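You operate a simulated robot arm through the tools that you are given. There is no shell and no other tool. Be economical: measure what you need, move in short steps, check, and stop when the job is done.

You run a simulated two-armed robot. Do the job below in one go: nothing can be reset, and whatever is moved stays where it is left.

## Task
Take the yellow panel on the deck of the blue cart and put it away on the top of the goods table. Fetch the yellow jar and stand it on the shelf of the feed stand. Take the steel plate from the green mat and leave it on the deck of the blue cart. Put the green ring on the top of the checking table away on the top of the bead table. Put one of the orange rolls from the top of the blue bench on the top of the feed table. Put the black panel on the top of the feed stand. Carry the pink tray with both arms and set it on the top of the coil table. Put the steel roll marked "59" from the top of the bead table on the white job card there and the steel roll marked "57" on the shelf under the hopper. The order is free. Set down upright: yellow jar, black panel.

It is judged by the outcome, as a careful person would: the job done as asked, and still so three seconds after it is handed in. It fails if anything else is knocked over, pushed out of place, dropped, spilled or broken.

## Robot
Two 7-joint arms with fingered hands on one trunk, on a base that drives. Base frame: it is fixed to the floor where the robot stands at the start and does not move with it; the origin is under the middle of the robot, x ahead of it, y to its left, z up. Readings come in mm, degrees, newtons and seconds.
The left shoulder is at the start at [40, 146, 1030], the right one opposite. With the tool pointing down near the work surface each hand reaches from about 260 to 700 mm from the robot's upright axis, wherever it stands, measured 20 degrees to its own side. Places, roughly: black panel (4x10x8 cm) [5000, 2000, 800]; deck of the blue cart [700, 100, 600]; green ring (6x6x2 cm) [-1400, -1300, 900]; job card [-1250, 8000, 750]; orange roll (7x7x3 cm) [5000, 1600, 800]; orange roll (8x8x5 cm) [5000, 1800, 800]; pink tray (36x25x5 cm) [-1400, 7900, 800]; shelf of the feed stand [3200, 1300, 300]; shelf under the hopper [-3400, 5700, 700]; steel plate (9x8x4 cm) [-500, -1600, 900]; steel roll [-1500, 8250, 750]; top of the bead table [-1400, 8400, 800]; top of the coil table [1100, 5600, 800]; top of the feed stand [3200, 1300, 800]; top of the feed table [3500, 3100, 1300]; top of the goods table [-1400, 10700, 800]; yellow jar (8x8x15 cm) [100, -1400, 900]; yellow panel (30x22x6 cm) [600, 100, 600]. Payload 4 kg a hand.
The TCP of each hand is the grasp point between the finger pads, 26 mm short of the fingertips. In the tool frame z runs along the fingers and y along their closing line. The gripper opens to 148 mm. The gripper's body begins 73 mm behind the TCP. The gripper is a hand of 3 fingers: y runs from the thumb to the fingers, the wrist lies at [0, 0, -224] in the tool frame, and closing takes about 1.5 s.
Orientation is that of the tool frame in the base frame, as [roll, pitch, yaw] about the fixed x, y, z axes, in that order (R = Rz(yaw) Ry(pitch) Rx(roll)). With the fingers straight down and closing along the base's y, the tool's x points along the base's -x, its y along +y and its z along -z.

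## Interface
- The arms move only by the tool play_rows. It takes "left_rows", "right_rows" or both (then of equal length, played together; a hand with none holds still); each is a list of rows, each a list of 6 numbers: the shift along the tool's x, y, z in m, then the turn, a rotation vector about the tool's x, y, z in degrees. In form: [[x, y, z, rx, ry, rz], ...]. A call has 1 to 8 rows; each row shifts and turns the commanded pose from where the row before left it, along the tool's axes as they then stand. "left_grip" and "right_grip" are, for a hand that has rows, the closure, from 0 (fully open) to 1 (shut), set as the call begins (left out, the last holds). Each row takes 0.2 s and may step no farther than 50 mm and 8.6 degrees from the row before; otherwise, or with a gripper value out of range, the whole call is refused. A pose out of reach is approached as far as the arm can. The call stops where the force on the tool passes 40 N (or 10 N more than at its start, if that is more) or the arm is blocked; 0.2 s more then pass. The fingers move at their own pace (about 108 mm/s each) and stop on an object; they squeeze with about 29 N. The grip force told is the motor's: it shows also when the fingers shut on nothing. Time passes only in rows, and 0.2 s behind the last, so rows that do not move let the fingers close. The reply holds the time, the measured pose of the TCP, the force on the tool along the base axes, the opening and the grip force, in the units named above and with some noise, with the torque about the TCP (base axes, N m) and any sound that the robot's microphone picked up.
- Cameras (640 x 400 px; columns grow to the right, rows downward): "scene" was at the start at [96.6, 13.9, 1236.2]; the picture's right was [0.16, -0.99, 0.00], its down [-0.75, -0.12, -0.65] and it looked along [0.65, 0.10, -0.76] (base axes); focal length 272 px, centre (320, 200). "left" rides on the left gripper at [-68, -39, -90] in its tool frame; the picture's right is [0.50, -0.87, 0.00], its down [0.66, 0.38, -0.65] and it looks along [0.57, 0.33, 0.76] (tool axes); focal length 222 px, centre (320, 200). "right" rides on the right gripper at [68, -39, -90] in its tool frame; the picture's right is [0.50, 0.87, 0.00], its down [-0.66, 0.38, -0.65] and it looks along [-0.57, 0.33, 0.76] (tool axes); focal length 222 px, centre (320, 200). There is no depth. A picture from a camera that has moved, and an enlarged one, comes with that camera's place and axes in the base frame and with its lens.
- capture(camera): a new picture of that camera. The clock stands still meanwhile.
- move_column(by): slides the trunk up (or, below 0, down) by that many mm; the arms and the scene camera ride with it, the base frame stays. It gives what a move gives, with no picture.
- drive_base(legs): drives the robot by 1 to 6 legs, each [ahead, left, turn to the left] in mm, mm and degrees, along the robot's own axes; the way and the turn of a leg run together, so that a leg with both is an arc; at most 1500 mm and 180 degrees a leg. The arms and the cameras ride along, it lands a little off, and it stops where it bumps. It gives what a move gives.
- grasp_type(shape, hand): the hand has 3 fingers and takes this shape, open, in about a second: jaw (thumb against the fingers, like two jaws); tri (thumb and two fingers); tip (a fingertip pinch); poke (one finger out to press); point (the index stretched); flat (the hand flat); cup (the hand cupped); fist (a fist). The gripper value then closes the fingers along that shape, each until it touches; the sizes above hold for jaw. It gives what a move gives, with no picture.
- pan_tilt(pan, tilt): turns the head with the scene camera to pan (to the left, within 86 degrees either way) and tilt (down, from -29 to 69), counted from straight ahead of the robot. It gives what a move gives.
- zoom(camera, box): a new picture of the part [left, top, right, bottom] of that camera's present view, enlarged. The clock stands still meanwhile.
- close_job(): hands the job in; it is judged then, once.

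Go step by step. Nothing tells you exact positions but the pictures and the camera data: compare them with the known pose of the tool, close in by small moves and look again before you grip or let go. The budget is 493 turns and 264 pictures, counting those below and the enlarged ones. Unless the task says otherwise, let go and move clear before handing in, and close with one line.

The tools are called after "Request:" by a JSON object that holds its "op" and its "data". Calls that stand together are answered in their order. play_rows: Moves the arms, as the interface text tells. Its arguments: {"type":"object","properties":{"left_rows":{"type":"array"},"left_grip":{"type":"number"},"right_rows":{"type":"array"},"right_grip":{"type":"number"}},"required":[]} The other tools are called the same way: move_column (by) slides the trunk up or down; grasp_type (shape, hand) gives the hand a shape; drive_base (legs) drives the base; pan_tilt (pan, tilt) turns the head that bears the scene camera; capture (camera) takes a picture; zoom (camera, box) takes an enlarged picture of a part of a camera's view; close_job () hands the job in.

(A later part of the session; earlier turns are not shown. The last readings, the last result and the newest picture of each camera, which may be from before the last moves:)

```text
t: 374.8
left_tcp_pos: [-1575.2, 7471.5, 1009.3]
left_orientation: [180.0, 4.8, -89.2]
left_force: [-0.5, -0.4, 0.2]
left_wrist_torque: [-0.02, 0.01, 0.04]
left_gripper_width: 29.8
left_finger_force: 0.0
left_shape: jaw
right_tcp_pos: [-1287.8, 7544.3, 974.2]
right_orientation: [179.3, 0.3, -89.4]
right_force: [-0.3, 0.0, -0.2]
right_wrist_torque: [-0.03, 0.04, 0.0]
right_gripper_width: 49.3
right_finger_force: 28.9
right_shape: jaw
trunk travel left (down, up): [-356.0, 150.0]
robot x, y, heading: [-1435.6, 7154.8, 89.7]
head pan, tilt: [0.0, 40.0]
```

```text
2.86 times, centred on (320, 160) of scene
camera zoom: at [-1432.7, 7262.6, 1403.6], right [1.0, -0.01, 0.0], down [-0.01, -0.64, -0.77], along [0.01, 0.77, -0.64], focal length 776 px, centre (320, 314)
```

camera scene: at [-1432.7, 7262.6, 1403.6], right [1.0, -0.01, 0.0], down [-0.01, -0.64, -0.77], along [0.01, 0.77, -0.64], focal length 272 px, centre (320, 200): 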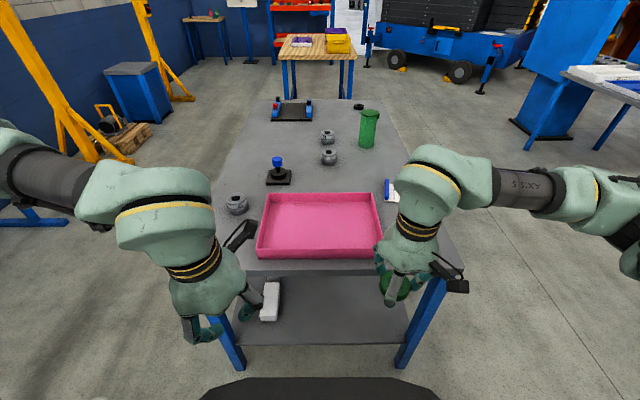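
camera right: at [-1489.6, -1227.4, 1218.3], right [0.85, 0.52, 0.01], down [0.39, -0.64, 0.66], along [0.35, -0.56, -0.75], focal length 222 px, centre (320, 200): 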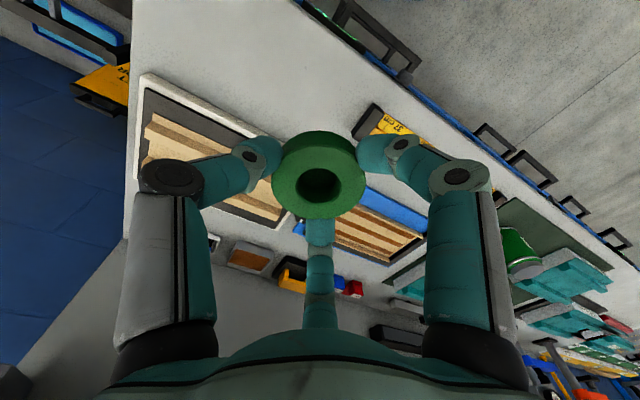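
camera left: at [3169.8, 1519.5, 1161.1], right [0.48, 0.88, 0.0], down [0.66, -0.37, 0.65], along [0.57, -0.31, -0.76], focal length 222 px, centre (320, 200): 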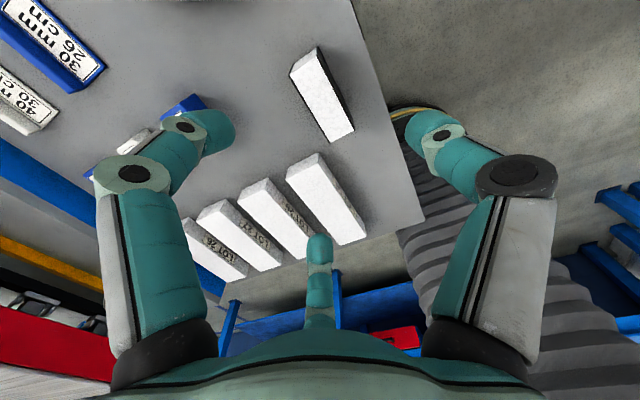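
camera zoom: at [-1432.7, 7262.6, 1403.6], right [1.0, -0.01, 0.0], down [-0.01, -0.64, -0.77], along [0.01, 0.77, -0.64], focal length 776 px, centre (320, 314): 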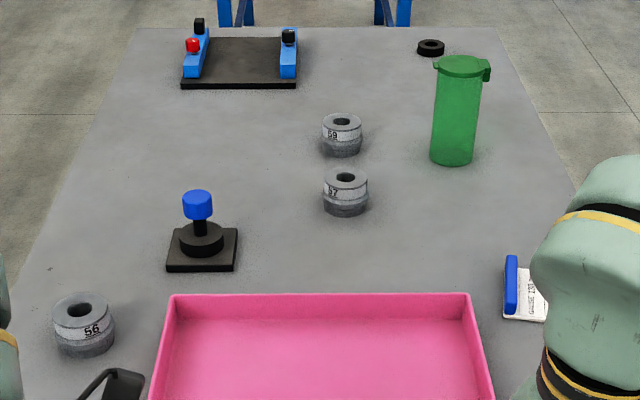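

Roll 57 is at about [-1382, 8247], 59 at [-1382, 8431], and the card near [-1163, 8027]. First I'll set the green ring at the free front-right corner.

Request:
{"op": "drive_base", "data": {"legs": [[80, -150, 0]]}}

Request:
{"op": "play_rows", "data": {"right_rows": [[-0.04, -0.008, 0, 0, 0, 0], [-0.04, -0.008, 0, 0, 0, 0], [-0.04, -0.008, 0.02, 0, 0, 0], [-0.03, -0.008, 0.03, 0, 0, 0]]}}

Request:
{"op": "capture", "data": {"camera": "right"}}

Request:
{"op": "capture", "data": {"camera": "scene"}}

```text
t: 376.2
left_tcp_pos: [-1428.7, 7547.7, 1010.1]
left_orientation: [-179.9, 4.8, -89.4]
left_force: [0.9, -0.7, -0.1]
left_wrist_torque: [0.01, 0.0, 0.0]
left_gripper_width: 29.8
left_finger_force: 0.1
left_shape: jaw
right_tcp_pos: [-1141.9, 7619.9, 975.9]
right_orientation: [179.3, 0.4, -89.5]
right_force: [-0.1, 1.0, -0.2]
right_wrist_torque: [0.01, 0.01, -0.01]
right_gripper_width: 49.0
right_finger_force: 29.4
right_shape: jaw
trunk travel left (down, up): [-356.0, 150.0]
robot x, y, heading: [-1290.1, 7229.3, 89.3]
head pan, tilt: [0.0, 40.0]
```

```text
t: 377.2
left_tcp_pos: [-1428.2, 7549.6, 1009.0]
left_orientation: [-180.0, 4.7, -89.3]
left_force: [-0.1, 0.8, 0.0]
left_wrist_torque: [0.0, 0.02, -0.01]
left_gripper_width: 30.0
left_finger_force: 0.1
left_shape: jaw
right_tcp_pos: [-1111.3, 7771.1, 927.8]
right_orientation: [179.3, 0.3, -89.3]
right_force: [0.1, -0.2, -0.7]
right_wrist_torque: [-0.02, 0.02, 0.01]
right_gripper_width: 48.9
right_finger_force: 28.6
right_shape: jaw
trunk travel left (down, up): [-356.0, 150.0]
robot x, y, heading: [-1284.4, 7233.5, 89.4]
head pan, tilt: [0.0, 40.0]
```

```text
139 pictures are left
camera right: at [-1070.9, 7702.7, 1018.6], right [-0.86, -0.51, 0.01], down [-0.38, 0.65, 0.66], along [-0.34, 0.57, -0.75], focal length 222 px, centre (320, 200)
```

right: 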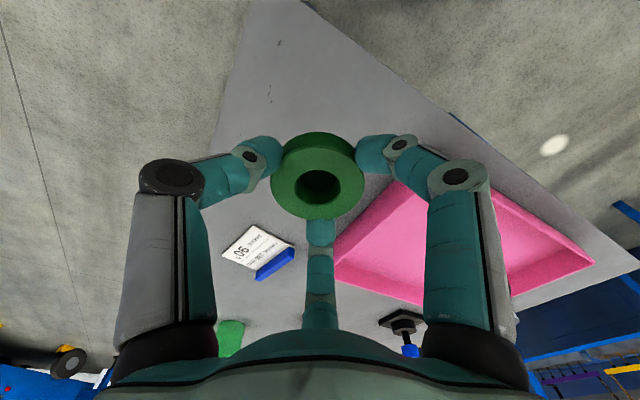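

```text
138 pictures are left
camera scene: at [-1286.6, 7340.7, 1403.5], right [1.0, -0.01, 0.0], down [-0.01, -0.64, -0.77], along [0.01, 0.77, -0.64], focal length 272 px, centre (320, 200)
```

scene: 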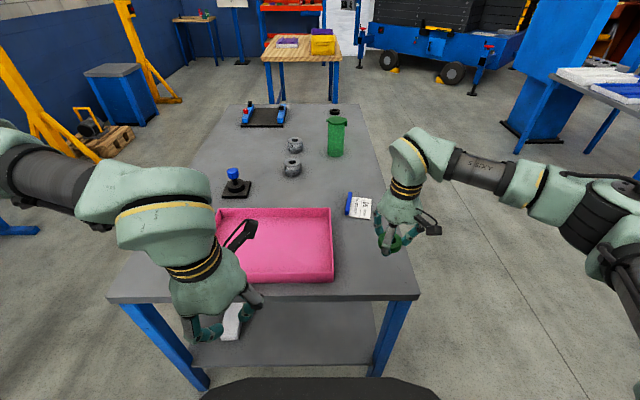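

Request:
{"op": "play_rows", "data": {"right_rows": [[0, 0, 0.04, 0, 0, 0], [0, 0, 0.04, 0, 0, 0], [0, 0, 0.007, 0, 0, 0], [0, 0, 0, 0, 0, 0]]}}

Request:
{"op": "play_rows", "data": {"right_rows": [[0, 0, 0.005, 0, 0, 0], [0, 0, 0, 0, 0, 0]]}}

Request:
{"op": "play_rows", "data": {"right_rows": [[0, 0, 0.005, 0, 0, 0], [0, 0, 0, 0, 0, 0]]}}

```text
t: 378.2
left_tcp_pos: [-1426.9, 7548.8, 1008.5]
left_orientation: [-180.0, 4.8, -89.4]
left_force: [0.0, -0.5, -0.4]
left_wrist_torque: [-0.01, 0.01, 0.01]
left_gripper_width: 30.0
left_finger_force: 0.1
left_shape: jaw
right_tcp_pos: [-1111.0, 7774.0, 839.2]
right_orientation: [179.1, 0.3, -89.6]
right_force: [-0.5, 0.3, -0.2]
right_wrist_torque: [0.0, -0.01, 0.0]
right_gripper_width: 48.7
right_finger_force: 28.9
right_shape: jaw
trunk travel left (down, up): [-356.0, 150.0]
robot x, y, heading: [-1285.7, 7230.8, 89.4]
head pan, tilt: [0.0, 40.0]
```

```text
t: 378.9
left_tcp_pos: [-1428.1, 7550.3, 1009.5]
left_orientation: [180.0, 4.8, -89.3]
left_force: [0.0, 0.7, 0.1]
left_wrist_torque: [0.02, 0.0, -0.01]
left_gripper_width: 30.0
left_finger_force: 0.0
left_shape: jaw
right_tcp_pos: [-1111.8, 7772.6, 835.0]
right_orientation: [179.4, 0.3, -89.6]
right_force: [-0.7, 0.2, 0.3]
right_wrist_torque: [-0.01, 0.0, -0.02]
right_gripper_width: 49.1
right_finger_force: 29.0
right_shape: jaw
trunk travel left (down, up): [-356.0, 150.0]
robot x, y, heading: [-1287.3, 7234.4, 89.3]
head pan, tilt: [0.0, 40.0]
```

```text
t: 379.4
left_tcp_pos: [-1427.9, 7548.7, 1008.3]
left_orientation: [179.9, 4.9, -89.4]
left_force: [0.8, -0.3, -0.4]
left_wrist_torque: [-0.01, 0.01, 0.0]
left_gripper_width: 29.7
left_finger_force: 0.2
left_shape: jaw
right_tcp_pos: [-1111.3, 7772.8, 829.3]
right_orientation: [179.2, 0.4, -89.4]
right_force: [-0.2, 0.4, 0.1]
right_wrist_torque: [-0.01, -0.04, -0.01]
right_gripper_width: 48.9
right_finger_force: 29.2
right_shape: jaw
trunk travel left (down, up): [-356.0, 150.0]
robot x, y, heading: [-1285.5, 7234.5, 89.2]
head pan, tilt: [0.0, 40.0]
```

Request:
{"op": "play_rows", "data": {"right_rows": [[0, 0, 0.004, 0, 0, 0], [0, 0, 0, 0, 0, 0]]}}

Request:
{"op": "play_rows", "data": {"right_rows": [[0, 0, 0.004, 0, 0, 0], [0, 0, 0, 0, 0, 0]]}}

```text
t: 380.1
left_tcp_pos: [-1426.9, 7548.7, 1008.7]
left_orientation: [-179.9, 4.8, -89.4]
left_force: [0.2, 0.2, 0.0]
left_wrist_torque: [0.0, -0.02, 0.0]
left_gripper_width: 29.7
left_finger_force: 0.1
left_shape: jaw
right_tcp_pos: [-1112.5, 7772.4, 824.2]
right_orientation: [179.3, 0.3, -89.5]
right_force: [0.2, 1.0, -1.5]
right_wrist_torque: [0.03, -0.02, -0.04]
right_gripper_width: 49.0
right_finger_force: 29.5
right_shape: jaw
trunk travel left (down, up): [-356.0, 150.0]
robot x, y, heading: [-1285.7, 7233.4, 89.6]
head pan, tilt: [0.0, 40.0]
```

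```text
t: 380.6
left_tcp_pos: [-1428.2, 7548.2, 1009.1]
left_orientation: [-179.9, 4.8, -89.4]
left_force: [-0.2, -0.6, 0.1]
left_wrist_torque: [0.0, 0.01, 0.01]
left_gripper_width: 29.9
left_finger_force: 0.1
left_shape: jaw
right_tcp_pos: [-1113.0, 7772.6, 820.9]
right_orientation: [179.4, 0.5, -89.5]
right_force: [1.2, 0.3, -0.1]
right_wrist_torque: [-0.02, 0.01, 0.0]
right_gripper_width: 49.0
right_finger_force: 28.6
right_shape: jaw
trunk travel left (down, up): [-356.0, 150.0]
robot x, y, heading: [-1288.8, 7234.5, 89.2]
head pan, tilt: [0.0, 40.0]
```

Request:
{"op": "capture", "data": {"camera": "right"}}

```text
137 pictures are left
camera right: at [-1072.1, 7704.1, 912.1], right [-0.86, -0.51, 0.01], down [-0.38, 0.65, 0.66], along [-0.34, 0.57, -0.75], focal length 222 px, centre (320, 200)
```

right: 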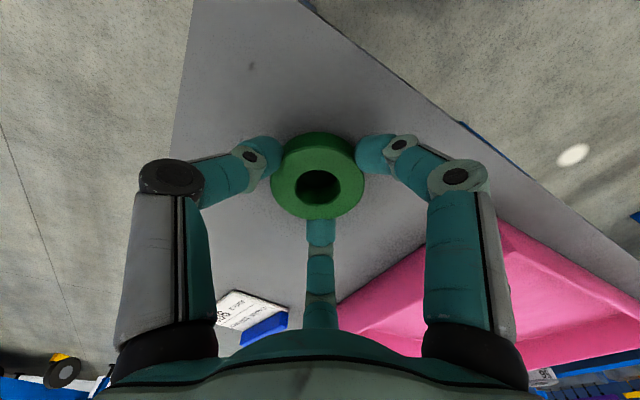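

Request:
{"op": "play_rows", "data": {"right_rows": [[-0.025, 0, 0.0, 0, 0, 0], [0, 0, 0.012, 0, 0, 0], [0, 0, 0, 0, 0, 0]]}}

Request:
{"op": "play_rows", "data": {"right_rows": [[0, 0, 0.007, 0, 0, 0], [0, 0, 0, 0, 0, 0]]}}

Request:
{"op": "play_rows", "data": {"right_rows": [[0, 0, 0.005, 0, 0, 0], [0, 0, 0, 0, 0, 0]]}}

Request:
{"op": "capture", "data": {"camera": "right"}}

```text
t: 381.4
left_tcp_pos: [-1427.9, 7549.2, 1008.5]
left_orientation: [-180.0, 4.8, -89.4]
left_force: [-0.2, -0.1, -0.8]
left_wrist_torque: [0.03, -0.03, -0.04]
left_gripper_width: 29.7
left_finger_force: 0.0
left_shape: jaw
right_tcp_pos: [-1112.9, 7797.8, 809.2]
right_orientation: [179.2, 0.5, -89.4]
right_force: [1.6, 0.2, 7.4]
right_wrist_torque: [0.05, -0.08, 0.03]
right_gripper_width: 49.2
right_finger_force: 29.1
right_shape: jaw
trunk travel left (down, up): [-356.0, 150.0]
robot x, y, heading: [-1285.9, 7232.3, 89.3]
head pan, tilt: [0.0, 40.0]
```

```text
t: 382.1
left_tcp_pos: [-1427.8, 7546.3, 1010.1]
left_orientation: [-179.9, 4.9, -89.4]
left_force: [0.0, 0.0, -0.4]
left_wrist_torque: [-0.06, 0.0, 0.0]
left_gripper_width: 30.1
left_finger_force: 0.0
left_shape: jaw
right_tcp_pos: [-1112.6, 7798.3, 809.0]
right_orientation: [179.0, 0.9, -89.7]
right_force: [1.8, -10.7, 20.7]
right_wrist_torque: [-0.2, -0.17, -0.17]
right_gripper_width: 50.4
right_finger_force: 29.2
right_shape: jaw
trunk travel left (down, up): [-356.0, 150.0]
robot x, y, heading: [-1288.2, 7236.0, 89.5]
head pan, tilt: [0.0, 40.0]
stopped in row 2 (right hand): the force on the tool passed its limit at 41 N (the readings are from after the stop); the commanded pose is now the measured one
```

```text
t: 382.6
left_tcp_pos: [-1427.0, 7545.9, 1010.4]
left_orientation: [-179.9, 4.8, -89.5]
left_force: [0.8, -1.1, 0.6]
left_wrist_torque: [-0.01, 0.02, 0.0]
left_gripper_width: 30.3
left_finger_force: 0.1
left_shape: jaw
right_tcp_pos: [-1112.9, 7799.8, 809.1]
right_orientation: [178.9, 1.1, -89.9]
right_force: [2.9, -17.5, 27.4]
right_wrist_torque: [-0.4, -0.25, -0.26]
right_gripper_width: 51.1
right_finger_force: 29.2
right_shape: jaw
trunk travel left (down, up): [-356.0, 150.0]
robot x, y, heading: [-1283.9, 7232.1, 89.2]
head pan, tilt: [0.0, 40.0]
stopped in row 2 (right hand): the force on the tool passed its limit at 40 N (the readings are from after the stop); the commanded pose is now the measured one
```

```text
136 pictures are left
camera right: at [-1072.3, 7730.4, 898.6], right [-0.87, -0.5, 0.01], down [-0.36, 0.64, 0.67], along [-0.34, 0.58, -0.74], focal length 222 px, centre (320, 200)
```

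right: 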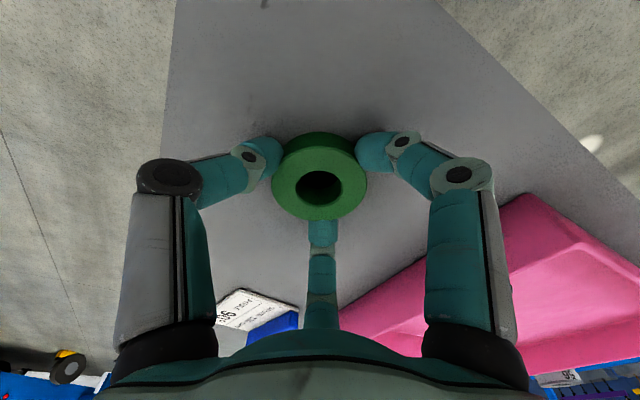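

Contact. I'll release the ring and rise.

Request:
{"op": "play_rows", "data": {"right_rows": [[0, 0, -0.002, 0, 0, 0], [0, 0, 0, 0, 0, 0], [0, 0, 0, 0, 0, 0], [0, 0, 0, 0, 0, 0]], "right_grip": 0.35}}

Request:
{"op": "play_rows", "data": {"right_rows": [[0, 0, -0.02, 0, 0, 0], [0, 0, -0.04, 0, 0, 0], [0, 0, -0.04, 0, 0, 0], [0, 0, -0.04, 0, 0, 0], [0, 0, -0.04, 0, 0, 0]]}}

Request:
{"op": "capture", "data": {"camera": "right"}}

```text
t: 383.6
left_tcp_pos: [-1428.4, 7548.7, 1009.3]
left_orientation: [-180.0, 4.8, -89.5]
left_force: [0.6, -0.5, 0.2]
left_wrist_torque: [-0.03, -0.02, -0.02]
left_gripper_width: 29.7
left_finger_force: 0.0
left_shape: jaw
right_tcp_pos: [-1111.8, 7803.5, 806.9]
right_orientation: [179.0, 1.1, -89.7]
right_force: [1.4, 1.7, 6.2]
right_wrist_torque: [-0.17, 0.04, -0.02]
right_gripper_width: 93.4
right_finger_force: 0.1
right_shape: jaw
trunk travel left (down, up): [-356.0, 150.0]
robot x, y, heading: [-1285.2, 7232.1, 89.1]
head pan, tilt: [0.0, 40.0]
```

```text
t: 384.8
left_tcp_pos: [-1428.0, 7547.3, 1009.5]
left_orientation: [180.0, 4.7, -89.5]
left_force: [0.8, 0.6, 0.2]
left_wrist_torque: [0.01, -0.03, -0.02]
left_gripper_width: 29.8
left_finger_force: 0.1
left_shape: jaw
right_tcp_pos: [-1109.7, 7798.0, 987.7]
right_orientation: [179.0, 1.2, -89.6]
right_force: [0.9, 0.4, 0.1]
right_wrist_torque: [0.03, -0.02, 0.01]
right_gripper_width: 95.9
right_finger_force: 0.0
right_shape: jaw
trunk travel left (down, up): [-356.0, 150.0]
robot x, y, heading: [-1288.4, 7234.0, 89.4]
head pan, tilt: [0.0, 40.0]
```

```text
135 pictures are left
camera right: at [-1068.8, 7727.8, 1077.7], right [-0.86, -0.5, 0.01], down [-0.37, 0.64, 0.67], along [-0.34, 0.58, -0.74], focal length 222 px, centre (320, 200)
```

right: 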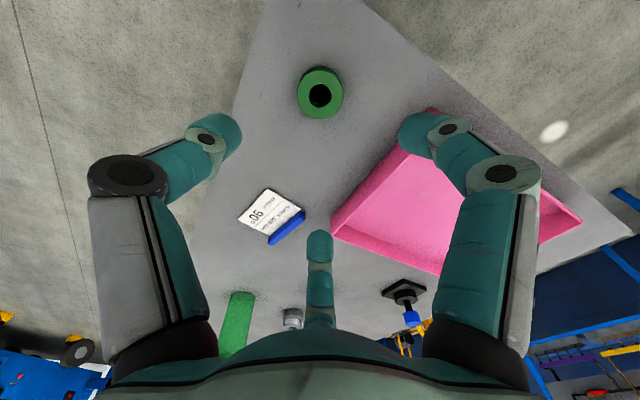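

The ring is placed. Next is roll 59, which I'll approach from the table's east side.

Request:
{"op": "move_column", "data": {"by": 100}}

Request:
{"op": "drive_base", "data": {"legs": [[0, -600, 0], [1080, 0, 0], [0, 0, 90]]}}

Request:
{"op": "pan_tilt", "data": {"pan": 0, "tilt": 45}}

Request:
{"op": "capture", "data": {"camera": "scene"}}

```text
t: 386.1
left_tcp_pos: [-1427.1, 7548.6, 1110.2]
left_orientation: [-180.0, 4.8, -89.6]
left_force: [0.9, -0.3, 0.0]
left_wrist_torque: [-0.02, -0.01, 0.01]
left_gripper_width: 29.9
left_finger_force: 0.1
left_shape: jaw
right_tcp_pos: [-1109.0, 7798.1, 1089.2]
right_orientation: [179.0, 1.2, -89.7]
right_force: [0.0, 0.4, -0.4]
right_wrist_torque: [-0.03, 0.01, 0.01]
right_gripper_width: 96.1
right_finger_force: 0.0
right_shape: jaw
trunk travel left (down, up): [-456.0, 50.0]
robot x, y, heading: [-1286.5, 7230.3, 89.4]
head pan, tilt: [0.0, 40.0]
```

```text
t: 398.5
left_tcp_pos: [-980.5, 8155.4, 1110.5]
left_orientation: [180.0, 4.8, 0.1]
left_force: [-0.3, -0.5, -0.3]
left_wrist_torque: [0.01, 0.0, 0.03]
left_gripper_width: 29.9
left_finger_force: 0.1
left_shape: jaw
right_tcp_pos: [-1226.8, 8476.1, 1088.8]
right_orientation: [179.0, 1.2, -0.3]
right_force: [0.5, 0.1, 0.2]
right_wrist_torque: [0.02, 0.01, 0.02]
right_gripper_width: 95.8
right_finger_force: 0.0
right_shape: jaw
trunk travel left (down, up): [-456.0, 50.0]
robot x, y, heading: [-662.4, 8292.8, 178.7]
head pan, tilt: [0.0, 40.0]
```

```text
t: 399.1
left_tcp_pos: [-981.3, 8156.1, 1109.3]
left_orientation: [-180.0, 4.8, 0.0]
left_force: [-0.4, 0.0, -0.6]
left_wrist_torque: [0.0, 0.0, 0.0]
left_gripper_width: 29.7
left_finger_force: 0.0
left_shape: jaw
right_tcp_pos: [-1228.3, 8476.8, 1088.6]
right_orientation: [179.0, 1.1, -0.3]
right_force: [0.1, 0.4, 0.0]
right_wrist_torque: [0.02, 0.03, -0.02]
right_gripper_width: 95.7
right_finger_force: 0.1
right_shape: jaw
trunk travel left (down, up): [-456.0, 50.0]
robot x, y, heading: [-663.5, 8292.3, 178.9]
head pan, tilt: [0.0, 45.0]
```

```text
134 pictures are left
camera scene: at [-765.9, 8297.0, 1497.6], right [0.02, 1.0, 0.0], down [0.71, -0.02, -0.71], along [-0.71, 0.02, -0.71], focal length 272 px, centre (320, 200)
```

scene: 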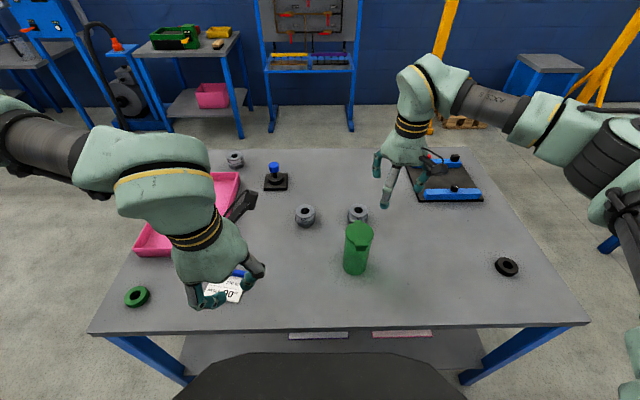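

Request:
{"op": "drive_base", "data": {"legs": [[90, 0, 1]]}}

Request:
{"op": "play_rows", "data": {"right_rows": [[-0.022, 0.004, 0.04, 0, 0, 0], [-0.022, 0.004, 0.04, 0.5, -0.6, 0], [-0.022, 0.004, 0.04, 0.5, -0.6, 0]]}}

Request:
{"op": "capture", "data": {"camera": "right"}}

```text
t: 400.2
left_tcp_pos: [-1065.1, 8151.1, 1112.5]
left_orientation: [179.9, 5.0, 1.0]
left_force: [0.9, -0.2, 0.2]
left_wrist_torque: [-0.02, 0.04, 0.0]
left_gripper_width: 30.1
left_finger_force: 0.0
left_shape: jaw
right_tcp_pos: [-1317.8, 8468.5, 1090.4]
right_orientation: [178.9, 1.4, 0.7]
right_force: [0.4, 0.5, -1.3]
right_wrist_torque: [0.04, 0.05, 0.02]
right_gripper_width: 96.0
right_finger_force: 0.1
right_shape: jaw
trunk travel left (down, up): [-456.0, 50.0]
robot x, y, heading: [-755.1, 8293.1, 179.8]
head pan, tilt: [0.0, 45.0]
```

```text
t: 401.0
left_tcp_pos: [-1071.7, 8151.5, 1110.0]
left_orientation: [-179.9, 4.6, 1.0]
left_force: [0.3, -0.5, -0.1]
left_wrist_torque: [-0.01, -0.05, -0.02]
left_gripper_width: 29.9
left_finger_force: 0.0
left_shape: jaw
right_tcp_pos: [-1390.7, 8452.1, 969.1]
right_orientation: [-179.9, 2.2, 0.7]
right_force: [-0.4, 0.3, 0.2]
right_wrist_torque: [-0.03, -0.01, 0.0]
right_gripper_width: 95.8
right_finger_force: 0.1
right_shape: jaw
trunk travel left (down, up): [-456.0, 50.0]
robot x, y, heading: [-753.4, 8295.2, 179.4]
head pan, tilt: [0.0, 45.0]
```

```text
133 pictures are left
camera right: at [-1320.7, 8491.1, 1058.3], right [0.51, -0.86, -0.02], down [-0.63, -0.39, 0.68], along [-0.59, -0.33, -0.73], focal length 222 px, centre (320, 200)
```

right: 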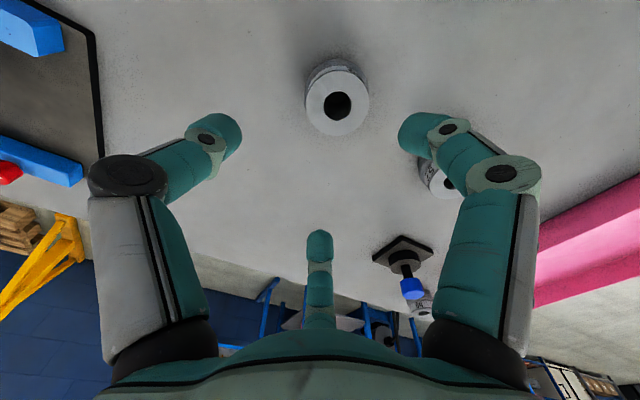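

Request:
{"op": "play_rows", "data": {"right_rows": [[0.001, 0.007, 0.04, 0, 2.2, 0], [0.001, 0.007, 0.04, 0, 0, 0], [0, 0, 0.04, 0, 0, 0]]}}

Request:
{"op": "capture", "data": {"camera": "right"}}

```text
t: 401.8
left_tcp_pos: [-1070.1, 8151.3, 1110.6]
left_orientation: [-179.9, 4.8, 0.9]
left_force: [-0.2, -1.1, -0.7]
left_wrist_torque: [-0.01, 0.0, 0.03]
left_gripper_width: 29.9
left_finger_force: 0.2
left_shape: jaw
right_tcp_pos: [-1388.2, 8439.4, 853.0]
right_orientation: [-179.9, 0.2, 0.5]
right_force: [0.2, 0.2, -0.4]
right_wrist_torque: [-0.02, -0.02, -0.03]
right_gripper_width: 96.2
right_finger_force: 0.0
right_shape: jaw
trunk travel left (down, up): [-456.0, 50.0]
robot x, y, heading: [-756.1, 8297.8, 179.8]
head pan, tilt: [0.0, 45.0]
```

```text
132 pictures are left
camera right: at [-1321.0, 8479.2, 944.1], right [0.51, -0.86, 0.0], down [-0.65, -0.39, 0.66], along [-0.56, -0.33, -0.76], focal length 222 px, centre (320, 200)
```

right: 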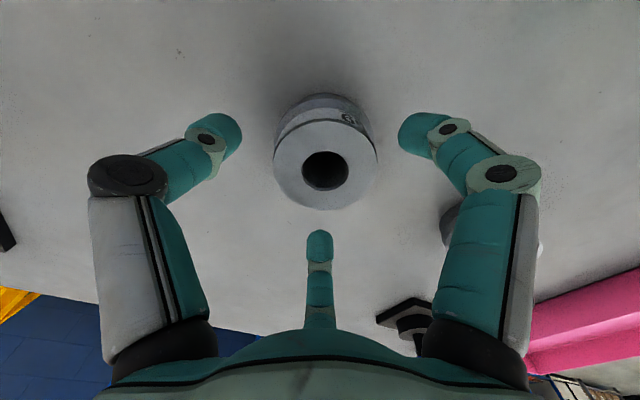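

Request:
{"op": "play_rows", "data": {"right_rows": [[0.004, 0, 0.02, 0, 0, 0], [0, 0, 0.018, 0, 0, 0], [0, 0, 0, 0, 0, 0]]}}

Request:
{"op": "play_rows", "data": {"right_rows": [[0, 0, 0, 0, 0, 0], [0, 0, 0, 0, 0, 0], [0, 0, 0, 0, 0, 0], [0, 0, 0, 0, 0, 0], [0, 0, 0, 0, 0, 0]], "right_grip": 1}}

Request:
{"op": "play_rows", "data": {"right_rows": [[0, 0, -0.015, 0, 0, 0], [0, 0, -0.045, 0, 0, 0], [0, 0, -0.045, 0, 0, 0], [0, 0, -0.045, 0, 0, 0]]}}

Request:
{"op": "capture", "data": {"camera": "right"}}

```text
t: 402.6
left_tcp_pos: [-1069.0, 8151.9, 1110.4]
left_orientation: [-180.0, 4.8, 0.9]
left_force: [-0.3, -0.6, -0.2]
left_wrist_torque: [-0.02, -0.03, -0.01]
left_gripper_width: 29.8
left_finger_force: 0.1
left_shape: jaw
right_tcp_pos: [-1383.4, 8439.0, 814.0]
right_orientation: [179.9, 0.1, 0.7]
right_force: [0.7, 0.2, -0.3]
right_wrist_torque: [-0.02, -0.03, 0.02]
right_gripper_width: 95.7
right_finger_force: 0.1
right_shape: jaw
trunk travel left (down, up): [-456.0, 50.0]
robot x, y, heading: [-755.0, 8295.7, 179.5]
head pan, tilt: [0.0, 45.0]
```

```text
t: 403.8
left_tcp_pos: [-1069.5, 8151.8, 1111.1]
left_orientation: [-179.9, 4.8, 1.0]
left_force: [0.4, -0.2, 0.5]
left_wrist_torque: [0.01, 0.0, 0.0]
left_gripper_width: 30.0
left_finger_force: 0.1
left_shape: jaw
right_tcp_pos: [-1384.3, 8439.2, 814.7]
right_orientation: [179.9, 0.0, 0.6]
right_force: [0.8, -0.5, 0.3]
right_wrist_torque: [-0.04, 0.01, 0.03]
right_gripper_width: 59.7
right_finger_force: 28.8
right_shape: jaw
trunk travel left (down, up): [-456.0, 50.0]
robot x, y, heading: [-752.9, 8295.0, 179.6]
head pan, tilt: [0.0, 45.0]
```

```text
t: 404.8
left_tcp_pos: [-1068.3, 8151.9, 1111.3]
left_orientation: [180.0, 4.8, 0.9]
left_force: [0.1, -0.4, -0.5]
left_wrist_torque: [0.05, 0.02, -0.01]
left_gripper_width: 30.0
left_finger_force: 0.0
left_shape: jaw
right_tcp_pos: [-1384.8, 8441.9, 963.3]
right_orientation: [179.9, 0.0, 0.6]
right_force: [0.7, -0.1, -2.3]
right_wrist_torque: [0.01, -0.03, -0.01]
right_gripper_width: 59.6
right_finger_force: 29.3
right_shape: jaw
trunk travel left (down, up): [-456.0, 50.0]
robot x, y, heading: [-751.3, 8297.6, 179.9]
head pan, tilt: [0.0, 45.0]
```

```text
131 pictures are left
camera right: at [-1317.0, 8480.9, 1054.6], right [0.51, -0.86, 0.0], down [-0.65, -0.39, 0.65], along [-0.56, -0.33, -0.76], focal length 222 px, centre (320, 200)
```

right: 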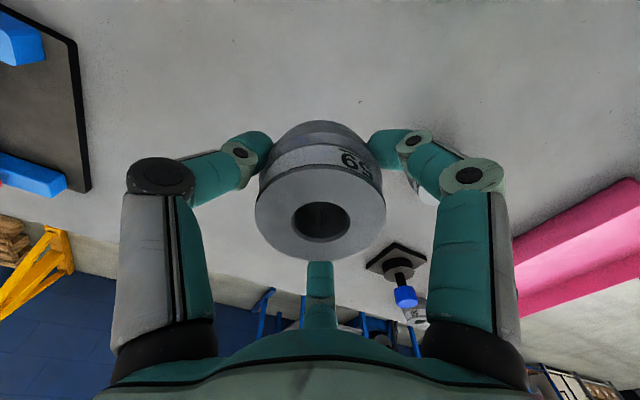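

Roll 59 is held. I'll raise it, pull back and shift the base toward the card.

Request:
{"op": "play_rows", "data": {"right_rows": [[0, 0, -0.045, 0, 0, 0], [0, 0, -0.045, 0, 0, 0], [0.045, 0, 0, 0, 0, 0], [0.045, 0, 0, 0, 0, 0], [0.045, 0, 0, 0, 0, 0], [0.045, 0, 0, 0, 0, 0], [0.045, 0, 0, 0, 0, 0]]}}

Request:
{"op": "drive_base", "data": {"legs": [[0, 345, 0]]}}

Request:
{"op": "capture", "data": {"camera": "right"}}

Request:
{"op": "capture", "data": {"camera": "scene"}}

```text
t: 406.4
left_tcp_pos: [-1067.1, 8152.0, 1109.9]
left_orientation: [179.9, 4.7, 1.0]
left_force: [0.2, 0.1, -0.6]
left_wrist_torque: [0.01, 0.02, 0.01]
left_gripper_width: 30.1
left_finger_force: 0.0
left_shape: jaw
right_tcp_pos: [-1161.0, 8443.1, 1054.1]
right_orientation: [179.9, 0.2, 0.5]
right_force: [-0.3, 0.4, -3.0]
right_wrist_torque: [0.01, 0.0, 0.02]
right_gripper_width: 59.4
right_finger_force: 29.1
right_shape: jaw
trunk travel left (down, up): [-456.0, 50.0]
robot x, y, heading: [-757.2, 8295.3, 179.9]
head pan, tilt: [0.0, 45.0]
```

```text
t: 408.7
left_tcp_pos: [-1070.8, 7809.2, 1110.4]
left_orientation: [179.8, 4.8, 0.9]
left_force: [0.2, -0.1, -0.6]
left_wrist_torque: [0.0, 0.0, -0.01]
left_gripper_width: 30.0
left_finger_force: 0.0
left_shape: jaw
right_tcp_pos: [-1164.0, 8099.2, 1053.2]
right_orientation: [179.9, 0.1, 0.8]
right_force: [-0.3, -0.4, -3.6]
right_wrist_torque: [-0.02, -0.01, -0.01]
right_gripper_width: 59.6
right_finger_force: 29.3
right_shape: jaw
trunk travel left (down, up): [-456.0, 50.0]
robot x, y, heading: [-754.7, 7955.5, 179.8]
head pan, tilt: [0.0, 45.0]
```

```text
130 pictures are left
camera right: at [-1097.0, 8138.8, 1145.0], right [0.51, -0.86, 0.0], down [-0.65, -0.38, 0.66], along [-0.56, -0.34, -0.76], focal length 222 px, centre (320, 200)
```

right: 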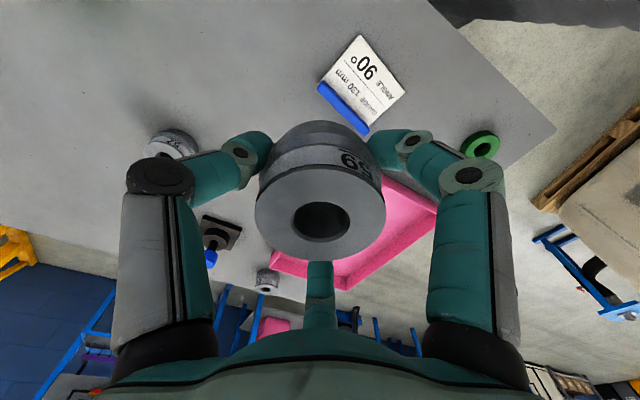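

```text
129 pictures are left
camera scene: at [-858.0, 7955.1, 1497.5], right [0.0, 1.0, 0.0], down [0.71, 0.0, -0.71], along [-0.71, 0.0, -0.71], focal length 272 px, centre (320, 200)
```

scene: 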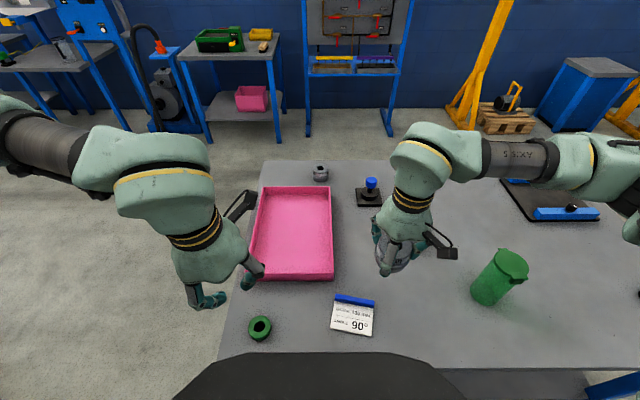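

Request:
{"op": "play_rows", "data": {"right_rows": [[0.0075, 0.015, 0.038, 0, 0, 0], [0.0075, 0.015, 0.038, 0, 0, 0], [0.0075, 0.015, 0.038, 0, 0, 0], [0.0075, 0.015, 0.038, 0, 0, 0]]}}

Request:
{"op": "capture", "data": {"camera": "right"}}

Request:
{"op": "zoom", "data": {"camera": "scene", "box": [240, 200, 480, 350]}}

```text
t: 409.7
left_tcp_pos: [-1071.5, 7807.1, 1110.2]
left_orientation: [180.0, 4.6, 1.0]
left_force: [-0.2, 0.7, 0.4]
left_wrist_torque: [0.0, -0.01, 0.02]
left_gripper_width: 29.8
left_finger_force: 0.0
left_shape: jaw
right_tcp_pos: [-1133.3, 8039.4, 900.1]
right_orientation: [179.9, 0.0, 0.7]
right_force: [0.1, 0.0, -3.2]
right_wrist_torque: [-0.01, -0.02, 0.01]
right_gripper_width: 59.8
right_finger_force: 29.0
right_shape: jaw
trunk travel left (down, up): [-456.0, 50.0]
robot x, y, heading: [-756.8, 7952.4, 179.6]
head pan, tilt: [0.0, 45.0]
```

```text
128 pictures are left
camera right: at [-1066.2, 8078.5, 991.8], right [0.51, -0.86, 0.0], down [-0.65, -0.39, 0.66], along [-0.56, -0.33, -0.76], focal length 222 px, centre (320, 200)
```

right: 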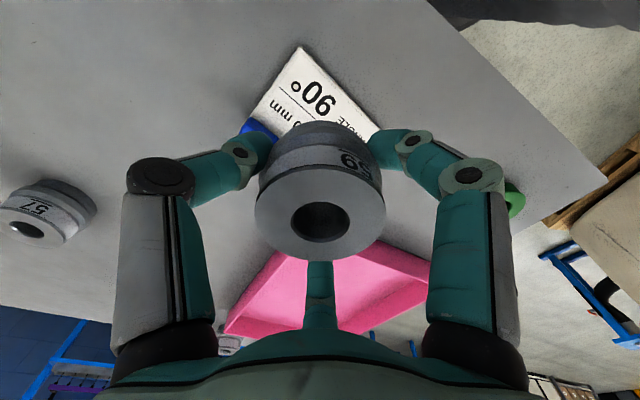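

```text
2.67 times, centred on (360, 275) of scene
camera zoom: at [-858.2, 7952.7, 1497.5], right [0.0, 1.0, 0.0], down [0.71, 0.0, -0.71], along [-0.71, 0.0, -0.71], focal length 724 px, centre (213, 0)
```

zoom: 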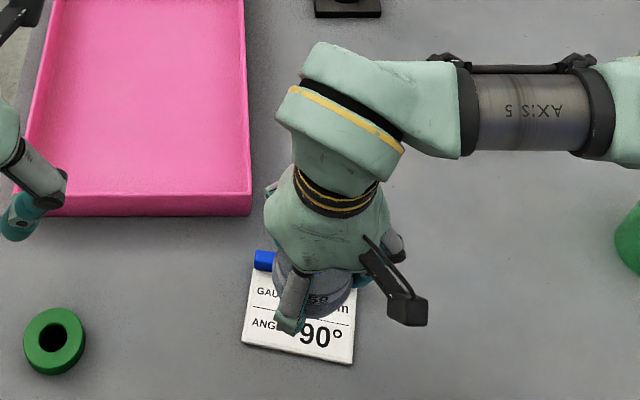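

Request:
{"op": "play_rows", "data": {"right_rows": [[0.008, -0.003, 0.03, 0, 0, 0], [0, 0, 0.035, 0, 0, 0], [0, 0, 0.008, 0, 0, 0], [0, 0, 0, 0, 0, 0]]}}

Request:
{"op": "capture", "data": {"camera": "right"}}

Request:
{"op": "zoom", "data": {"camera": "scene", "box": [240, 250, 480, 400]}}

```text
t: 410.7
left_tcp_pos: [-1071.8, 7808.2, 1110.0]
left_orientation: [-179.9, 4.7, 0.9]
left_force: [-0.4, -0.6, -0.3]
left_wrist_torque: [0.0, 0.0, -0.02]
left_gripper_width: 29.7
left_finger_force: 0.0
left_shape: jaw
right_tcp_pos: [-1125.5, 8041.8, 826.8]
right_orientation: [-180.0, 0.1, 0.7]
right_force: [0.5, 0.1, -3.2]
right_wrist_torque: [0.02, 0.03, 0.01]
right_gripper_width: 59.5
right_finger_force: 29.0
right_shape: jaw
trunk travel left (down, up): [-456.0, 50.0]
robot x, y, heading: [-755.2, 7952.9, 179.9]
head pan, tilt: [0.0, 45.0]
```

```text
126 pictures are left
camera right: at [-1058.8, 8081.2, 918.7], right [0.51, -0.86, 0.0], down [-0.65, -0.39, 0.66], along [-0.56, -0.33, -0.76], focal length 222 px, centre (320, 200)
```

right: 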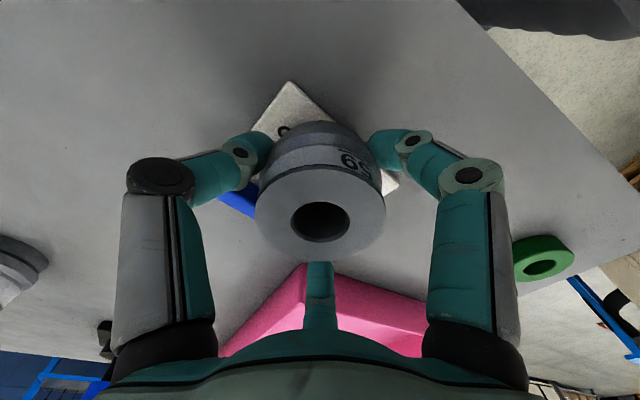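

```text
2.67 times, centred on (360, 325) of scene
camera zoom: at [-857.9, 7952.6, 1497.5], right [0.0, 1.0, 0.0], down [0.71, 0.0, -0.71], along [-0.71, 0.0, -0.71], focal length 724 px, centre (213, -133)
```

zoom: 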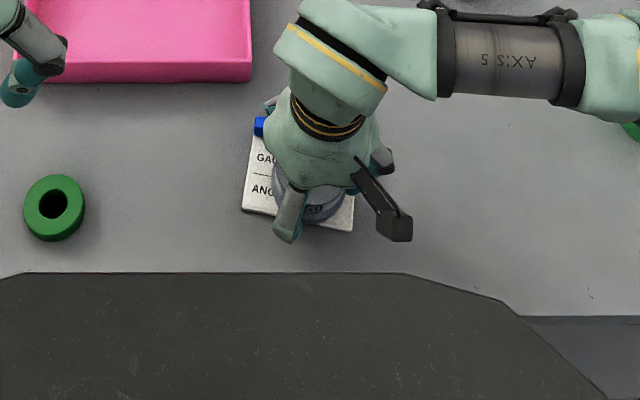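

Request:
{"op": "play_rows", "data": {"right_rows": [[-0.014, 0, 0, 0, 0, 0], [0, 0, 0.006, 0, 0, 0], [0, 0, 0, 0, 0, 0]]}}

Request:
{"op": "play_rows", "data": {"right_rows": [[0, 0, 0.004, 0, 0, 0], [0, 0, 0, 0, 0, 0]]}}

Request:
{"op": "play_rows", "data": {"right_rows": [[0, 0, 0.003, 0, 0, 0], [0, 0, 0, 0, 0, 0]]}}

```text
t: 411.5
left_tcp_pos: [-1071.3, 7808.2, 1110.3]
left_orientation: [179.9, 4.8, 0.9]
left_force: [0.7, -0.2, -0.8]
left_wrist_torque: [-0.04, -0.02, 0.05]
left_gripper_width: 29.8
left_finger_force: 0.0
left_shape: jaw
right_tcp_pos: [-1139.4, 8041.6, 823.3]
right_orientation: [179.9, 0.1, 0.7]
right_force: [1.0, 0.4, -3.0]
right_wrist_torque: [0.02, 0.0, 0.01]
right_gripper_width: 59.2
right_finger_force: 29.2
right_shape: jaw
trunk travel left (down, up): [-456.0, 50.0]
robot x, y, heading: [-753.9, 7952.4, 179.9]
head pan, tilt: [0.0, 45.0]
```

```text
t: 412.1
left_tcp_pos: [-1070.5, 7807.2, 1110.6]
left_orientation: [-179.9, 4.8, 1.0]
left_force: [0.0, 0.2, -0.2]
left_wrist_torque: [0.03, 0.01, 0.02]
left_gripper_width: 29.9
left_finger_force: 0.0
left_shape: jaw
right_tcp_pos: [-1138.8, 8040.9, 819.6]
right_orientation: [179.9, 0.2, 0.7]
right_force: [0.7, 1.6, 5.2]
right_wrist_torque: [0.09, 0.06, 0.04]
right_gripper_width: 59.4
right_finger_force: 29.2
right_shape: jaw
trunk travel left (down, up): [-456.0, 50.0]
robot x, y, heading: [-750.7, 7954.5, 179.8]
head pan, tilt: [0.0, 45.0]
```

```text
t: 412.7
left_tcp_pos: [-1068.9, 7807.9, 1111.6]
left_orientation: [180.0, 4.9, 0.8]
left_force: [0.3, -0.3, 0.2]
left_wrist_torque: [0.01, -0.01, -0.03]
left_gripper_width: 29.7
left_finger_force: 0.0
left_shape: jaw
right_tcp_pos: [-1139.2, 8041.0, 817.8]
right_orientation: [179.8, 0.5, 0.7]
right_force: [1.1, 5.9, 32.2]
right_wrist_torque: [0.21, 0.18, 0.02]
right_gripper_width: 60.3
right_finger_force: 29.1
right_shape: jaw
trunk travel left (down, up): [-456.0, 50.0]
robot x, y, heading: [-756.7, 7951.6, 179.7]
head pan, tilt: [0.0, 45.0]
```

Contact. I'll release, rise and check the card.

Request:
{"op": "play_rows", "data": {"right_rows": [[0, 0, -0.003, 0, 0, 0], [0, 0, 0, 0, 0, 0], [0, 0, 0, 0, 0, 0], [0, 0, 0, 0, 0, 0]], "right_grip": 0.35}}

Request:
{"op": "play_rows", "data": {"right_rows": [[0, 0, -0.02, 0, 0, 0], [0, 0, -0.04, 0, 0, 0], [0, 0, -0.04, 0, 0, 0], [0, 0, -0.045, 0, 0, 0], [0, 0, -0.045, 0, 0, 0], [0, 0, -0.045, 0, 0, 0]]}}

Request:
{"op": "capture", "data": {"camera": "right"}}

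```text
t: 413.7
left_tcp_pos: [-1069.5, 7807.1, 1111.2]
left_orientation: [-180.0, 4.8, 0.9]
left_force: [-0.2, 0.1, -0.3]
left_wrist_torque: [0.02, -0.02, -0.04]
left_gripper_width: 30.0
left_finger_force: 0.1
left_shape: jaw
right_tcp_pos: [-1139.2, 8041.0, 818.1]
right_orientation: [179.9, 0.0, 0.8]
right_force: [1.0, 0.3, 0.7]
right_wrist_torque: [-0.03, 0.02, 0.03]
right_gripper_width: 95.4
right_finger_force: 0.0
right_shape: jaw
trunk travel left (down, up): [-456.0, 50.0]
robot x, y, heading: [-755.7, 7953.4, 179.7]
head pan, tilt: [0.0, 45.0]
```

```text
t: 415.1
left_tcp_pos: [-1070.8, 7807.0, 1111.0]
left_orientation: [-179.9, 4.8, 0.9]
left_force: [0.5, -0.5, -0.3]
left_wrist_torque: [-0.03, 0.04, -0.02]
left_gripper_width: 30.1
left_finger_force: 0.1
left_shape: jaw
right_tcp_pos: [-1139.9, 8039.0, 1055.2]
right_orientation: [180.0, 0.2, 0.8]
right_force: [-0.2, -0.2, -0.7]
right_wrist_torque: [-0.02, 0.01, -0.01]
right_gripper_width: 96.0
right_finger_force: 0.0
right_shape: jaw
trunk travel left (down, up): [-456.0, 50.0]
robot x, y, heading: [-752.6, 7949.5, 179.7]
head pan, tilt: [0.0, 45.0]
```

```text
124 pictures are left
camera right: at [-1073.7, 8078.5, 1146.2], right [0.51, -0.86, 0.0], down [-0.65, -0.39, 0.65], along [-0.56, -0.33, -0.76], focal length 222 px, centre (320, 200)
```

right: 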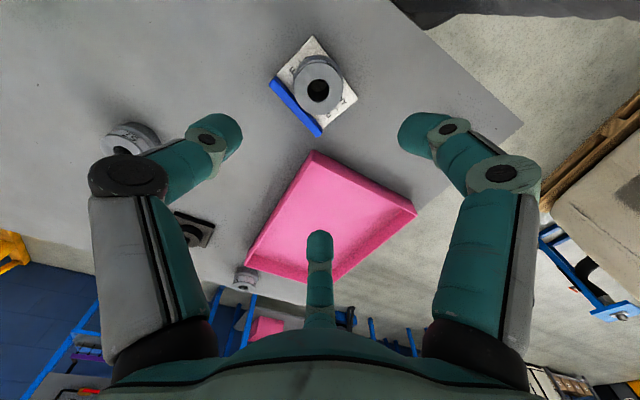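

Roll 59 sits on the card. Now roll 57.

Request:
{"op": "drive_base", "data": {"legs": [[0, -210, 0]]}}

Request:
{"op": "play_rows", "data": {"right_rows": [[-0.045, 0, 0, 0, 0, 0], [-0.045, 0, 0, 0, 0, 0], [-0.045, 0, 0, 0, 0, 0], [-0.045, 0, 0.02, 0, 0, 0], [-0.04, 0, 0.03, 0, 0, 0], [-0.02, 0, 0.04, 0, 0, 0]]}}

Request:
{"op": "capture", "data": {"camera": "right"}}

```text
t: 416.7
left_tcp_pos: [-1070.9, 8013.7, 1109.7]
left_orientation: [-179.8, 4.7, 0.7]
left_force: [0.2, -0.2, -0.1]
left_wrist_torque: [0.02, -0.01, 0.01]
left_gripper_width: 29.6
left_finger_force: 0.1
left_shape: jaw
right_tcp_pos: [-1139.1, 8246.2, 1054.5]
right_orientation: [-179.9, 0.2, 0.4]
right_force: [0.3, -0.1, 0.4]
right_wrist_torque: [0.0, -0.01, 0.01]
right_gripper_width: 96.1
right_finger_force: 0.1
right_shape: jaw
trunk travel left (down, up): [-456.0, 50.0]
robot x, y, heading: [-754.8, 8160.2, 179.7]
head pan, tilt: [0.0, 45.0]
```

```text
t: 418.1
left_tcp_pos: [-1069.6, 8015.7, 1110.5]
left_orientation: [-180.0, 4.7, 0.7]
left_force: [0.1, 0.5, -0.6]
left_wrist_torque: [0.0, 0.02, -0.01]
left_gripper_width: 29.6
left_finger_force: 0.0
left_shape: jaw
right_tcp_pos: [-1379.5, 8246.3, 962.5]
right_orientation: [179.9, 0.1, 0.4]
right_force: [-0.2, -0.2, -0.5]
right_wrist_torque: [-0.02, -0.04, 0.02]
right_gripper_width: 96.0
right_finger_force: 0.1
right_shape: jaw
trunk travel left (down, up): [-456.0, 50.0]
robot x, y, heading: [-753.9, 8152.9, 179.4]
head pan, tilt: [0.0, 45.0]
```

```text
123 pictures are left
camera right: at [-1312.9, 8286.2, 1054.2], right [0.51, -0.86, 0.0], down [-0.65, -0.38, 0.65], along [-0.56, -0.33, -0.76], focal length 222 px, centre (320, 200)
```

right: 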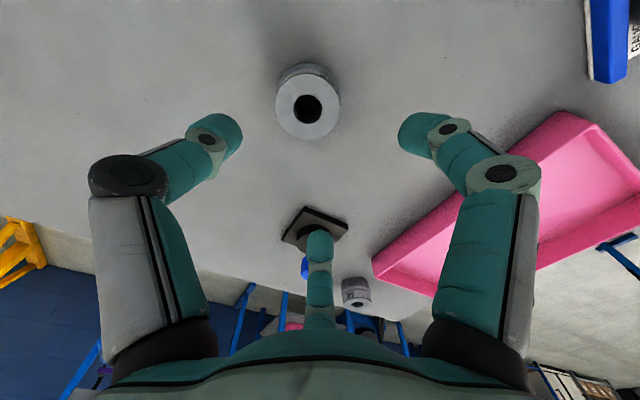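

Request:
{"op": "play_rows", "data": {"right_rows": [[-0.003, -0.006, 0.04, 0, 0, 0], [-0.002, -0.005, 0.04, 0, 0, 0], [0, 0, 0.035, 0, 0, 0]]}}

Request:
{"op": "capture", "data": {"camera": "right"}}

```text
t: 418.9
left_tcp_pos: [-1070.5, 8015.6, 1110.6]
left_orientation: [-179.9, 4.8, 0.6]
left_force: [-0.1, -0.1, -0.2]
left_wrist_torque: [0.05, 0.02, -0.03]
left_gripper_width: 30.0
left_finger_force: 0.0
left_shape: jaw
right_tcp_pos: [-1384.7, 8257.8, 849.9]
right_orientation: [-180.0, 0.2, 0.5]
right_force: [-0.9, 1.1, -0.9]
right_wrist_torque: [0.01, -0.01, 0.0]
right_gripper_width: 95.6
right_finger_force: 0.1
right_shape: jaw
trunk travel left (down, up): [-456.0, 50.0]
robot x, y, heading: [-752.4, 8158.3, 179.8]
head pan, tilt: [0.0, 45.0]
```

```text
122 pictures are left
camera right: at [-1317.8, 8296.5, 941.1], right [0.51, -0.86, 0.0], down [-0.65, -0.38, 0.66], along [-0.57, -0.33, -0.76], focal length 222 px, centre (320, 200)
```

right: 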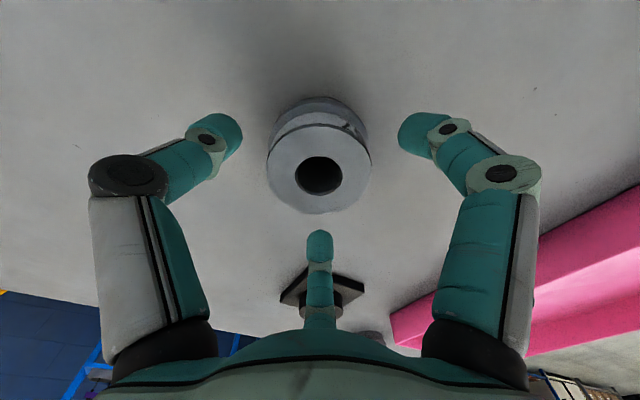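

Request:
{"op": "play_rows", "data": {"right_rows": [[0.001, 0, 0.02, 0, 0, 0], [0, 0, 0.015, 0, 0, 0], [0, 0, 0, 0, 0, 0]]}}

Request:
{"op": "play_rows", "data": {"right_rows": [[0, 0, 0, 0, 0, 0], [0, 0, 0, 0, 0, 0], [0, 0, 0, 0, 0, 0], [0, 0, 0, 0, 0, 0], [0, 0, 0, 0, 0, 0]], "right_grip": 1}}

Request:
{"op": "play_rows", "data": {"right_rows": [[0, 0, -0.015, 0, 0, 0], [0, 0, -0.045, 0, 0, 0], [0, 0, -0.045, 0, 0, 0], [0, 0, -0.045, 0, 0, 0], [0.02, 0, -0.045, 0, 0, 0], [0.02, 0, -0.045, 0, 0, 0]]}}

Request:
{"op": "capture", "data": {"camera": "right"}}

```text
t: 419.7
left_tcp_pos: [-1070.5, 8017.4, 1111.0]
left_orientation: [179.9, 4.8, 0.7]
left_force: [-1.2, 0.7, -0.1]
left_wrist_torque: [0.02, -0.03, 0.01]
left_gripper_width: 30.1
left_finger_force: 0.0
left_shape: jaw
right_tcp_pos: [-1379.5, 8256.7, 822.5]
right_orientation: [179.9, 0.2, 0.5]
right_force: [0.3, 0.1, -0.5]
right_wrist_torque: [0.01, -0.01, 0.01]
right_gripper_width: 95.6
right_finger_force: 0.0
right_shape: jaw
right hand out of reach, approached as far as the arm can: row 2
trunk travel left (down, up): [-456.0, 50.0]
robot x, y, heading: [-750.1, 8160.7, 179.4]
head pan, tilt: [0.0, 45.0]
```

```text
t: 420.9
left_tcp_pos: [-1070.2, 8016.5, 1110.2]
left_orientation: [180.0, 4.8, 0.7]
left_force: [0.0, -0.3, -0.5]
left_wrist_torque: [0.02, 0.02, -0.02]
left_gripper_width: 29.7
left_finger_force: 0.0
left_shape: jaw
right_tcp_pos: [-1380.3, 8257.7, 822.0]
right_orientation: [-180.0, 0.0, 0.5]
right_force: [0.3, 0.1, -0.3]
right_wrist_torque: [0.03, 0.02, 0.0]
right_gripper_width: 60.5
right_finger_force: 28.6
right_shape: jaw
trunk travel left (down, up): [-456.0, 50.0]
robot x, y, heading: [-750.4, 8156.0, 179.7]
head pan, tilt: [0.0, 45.0]
```

```text
t: 422.3
left_tcp_pos: [-1068.5, 8016.3, 1110.6]
left_orientation: [180.0, 4.8, 0.6]
left_force: [-0.1, 0.5, 0.0]
left_wrist_torque: [-0.03, 0.03, 0.04]
left_gripper_width: 30.0
left_finger_force: 0.1
left_shape: jaw
right_tcp_pos: [-1334.5, 8261.3, 1062.0]
right_orientation: [179.9, 0.1, 0.3]
right_force: [-0.1, 0.1, -3.5]
right_wrist_torque: [0.01, -0.03, -0.02]
right_gripper_width: 60.1
right_finger_force: 29.1
right_shape: jaw
trunk travel left (down, up): [-456.0, 50.0]
robot x, y, heading: [-751.5, 8158.6, 179.5]
head pan, tilt: [0.0, 45.0]
```

```text
121 pictures are left
camera right: at [-1268.0, 8300.8, 1153.4], right [0.51, -0.86, 0.0], down [-0.65, -0.38, 0.66], along [-0.56, -0.33, -0.76], focal length 222 px, centre (320, 200)
```

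right: 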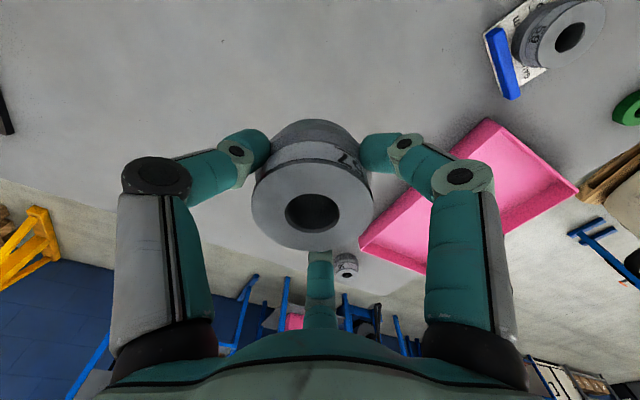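

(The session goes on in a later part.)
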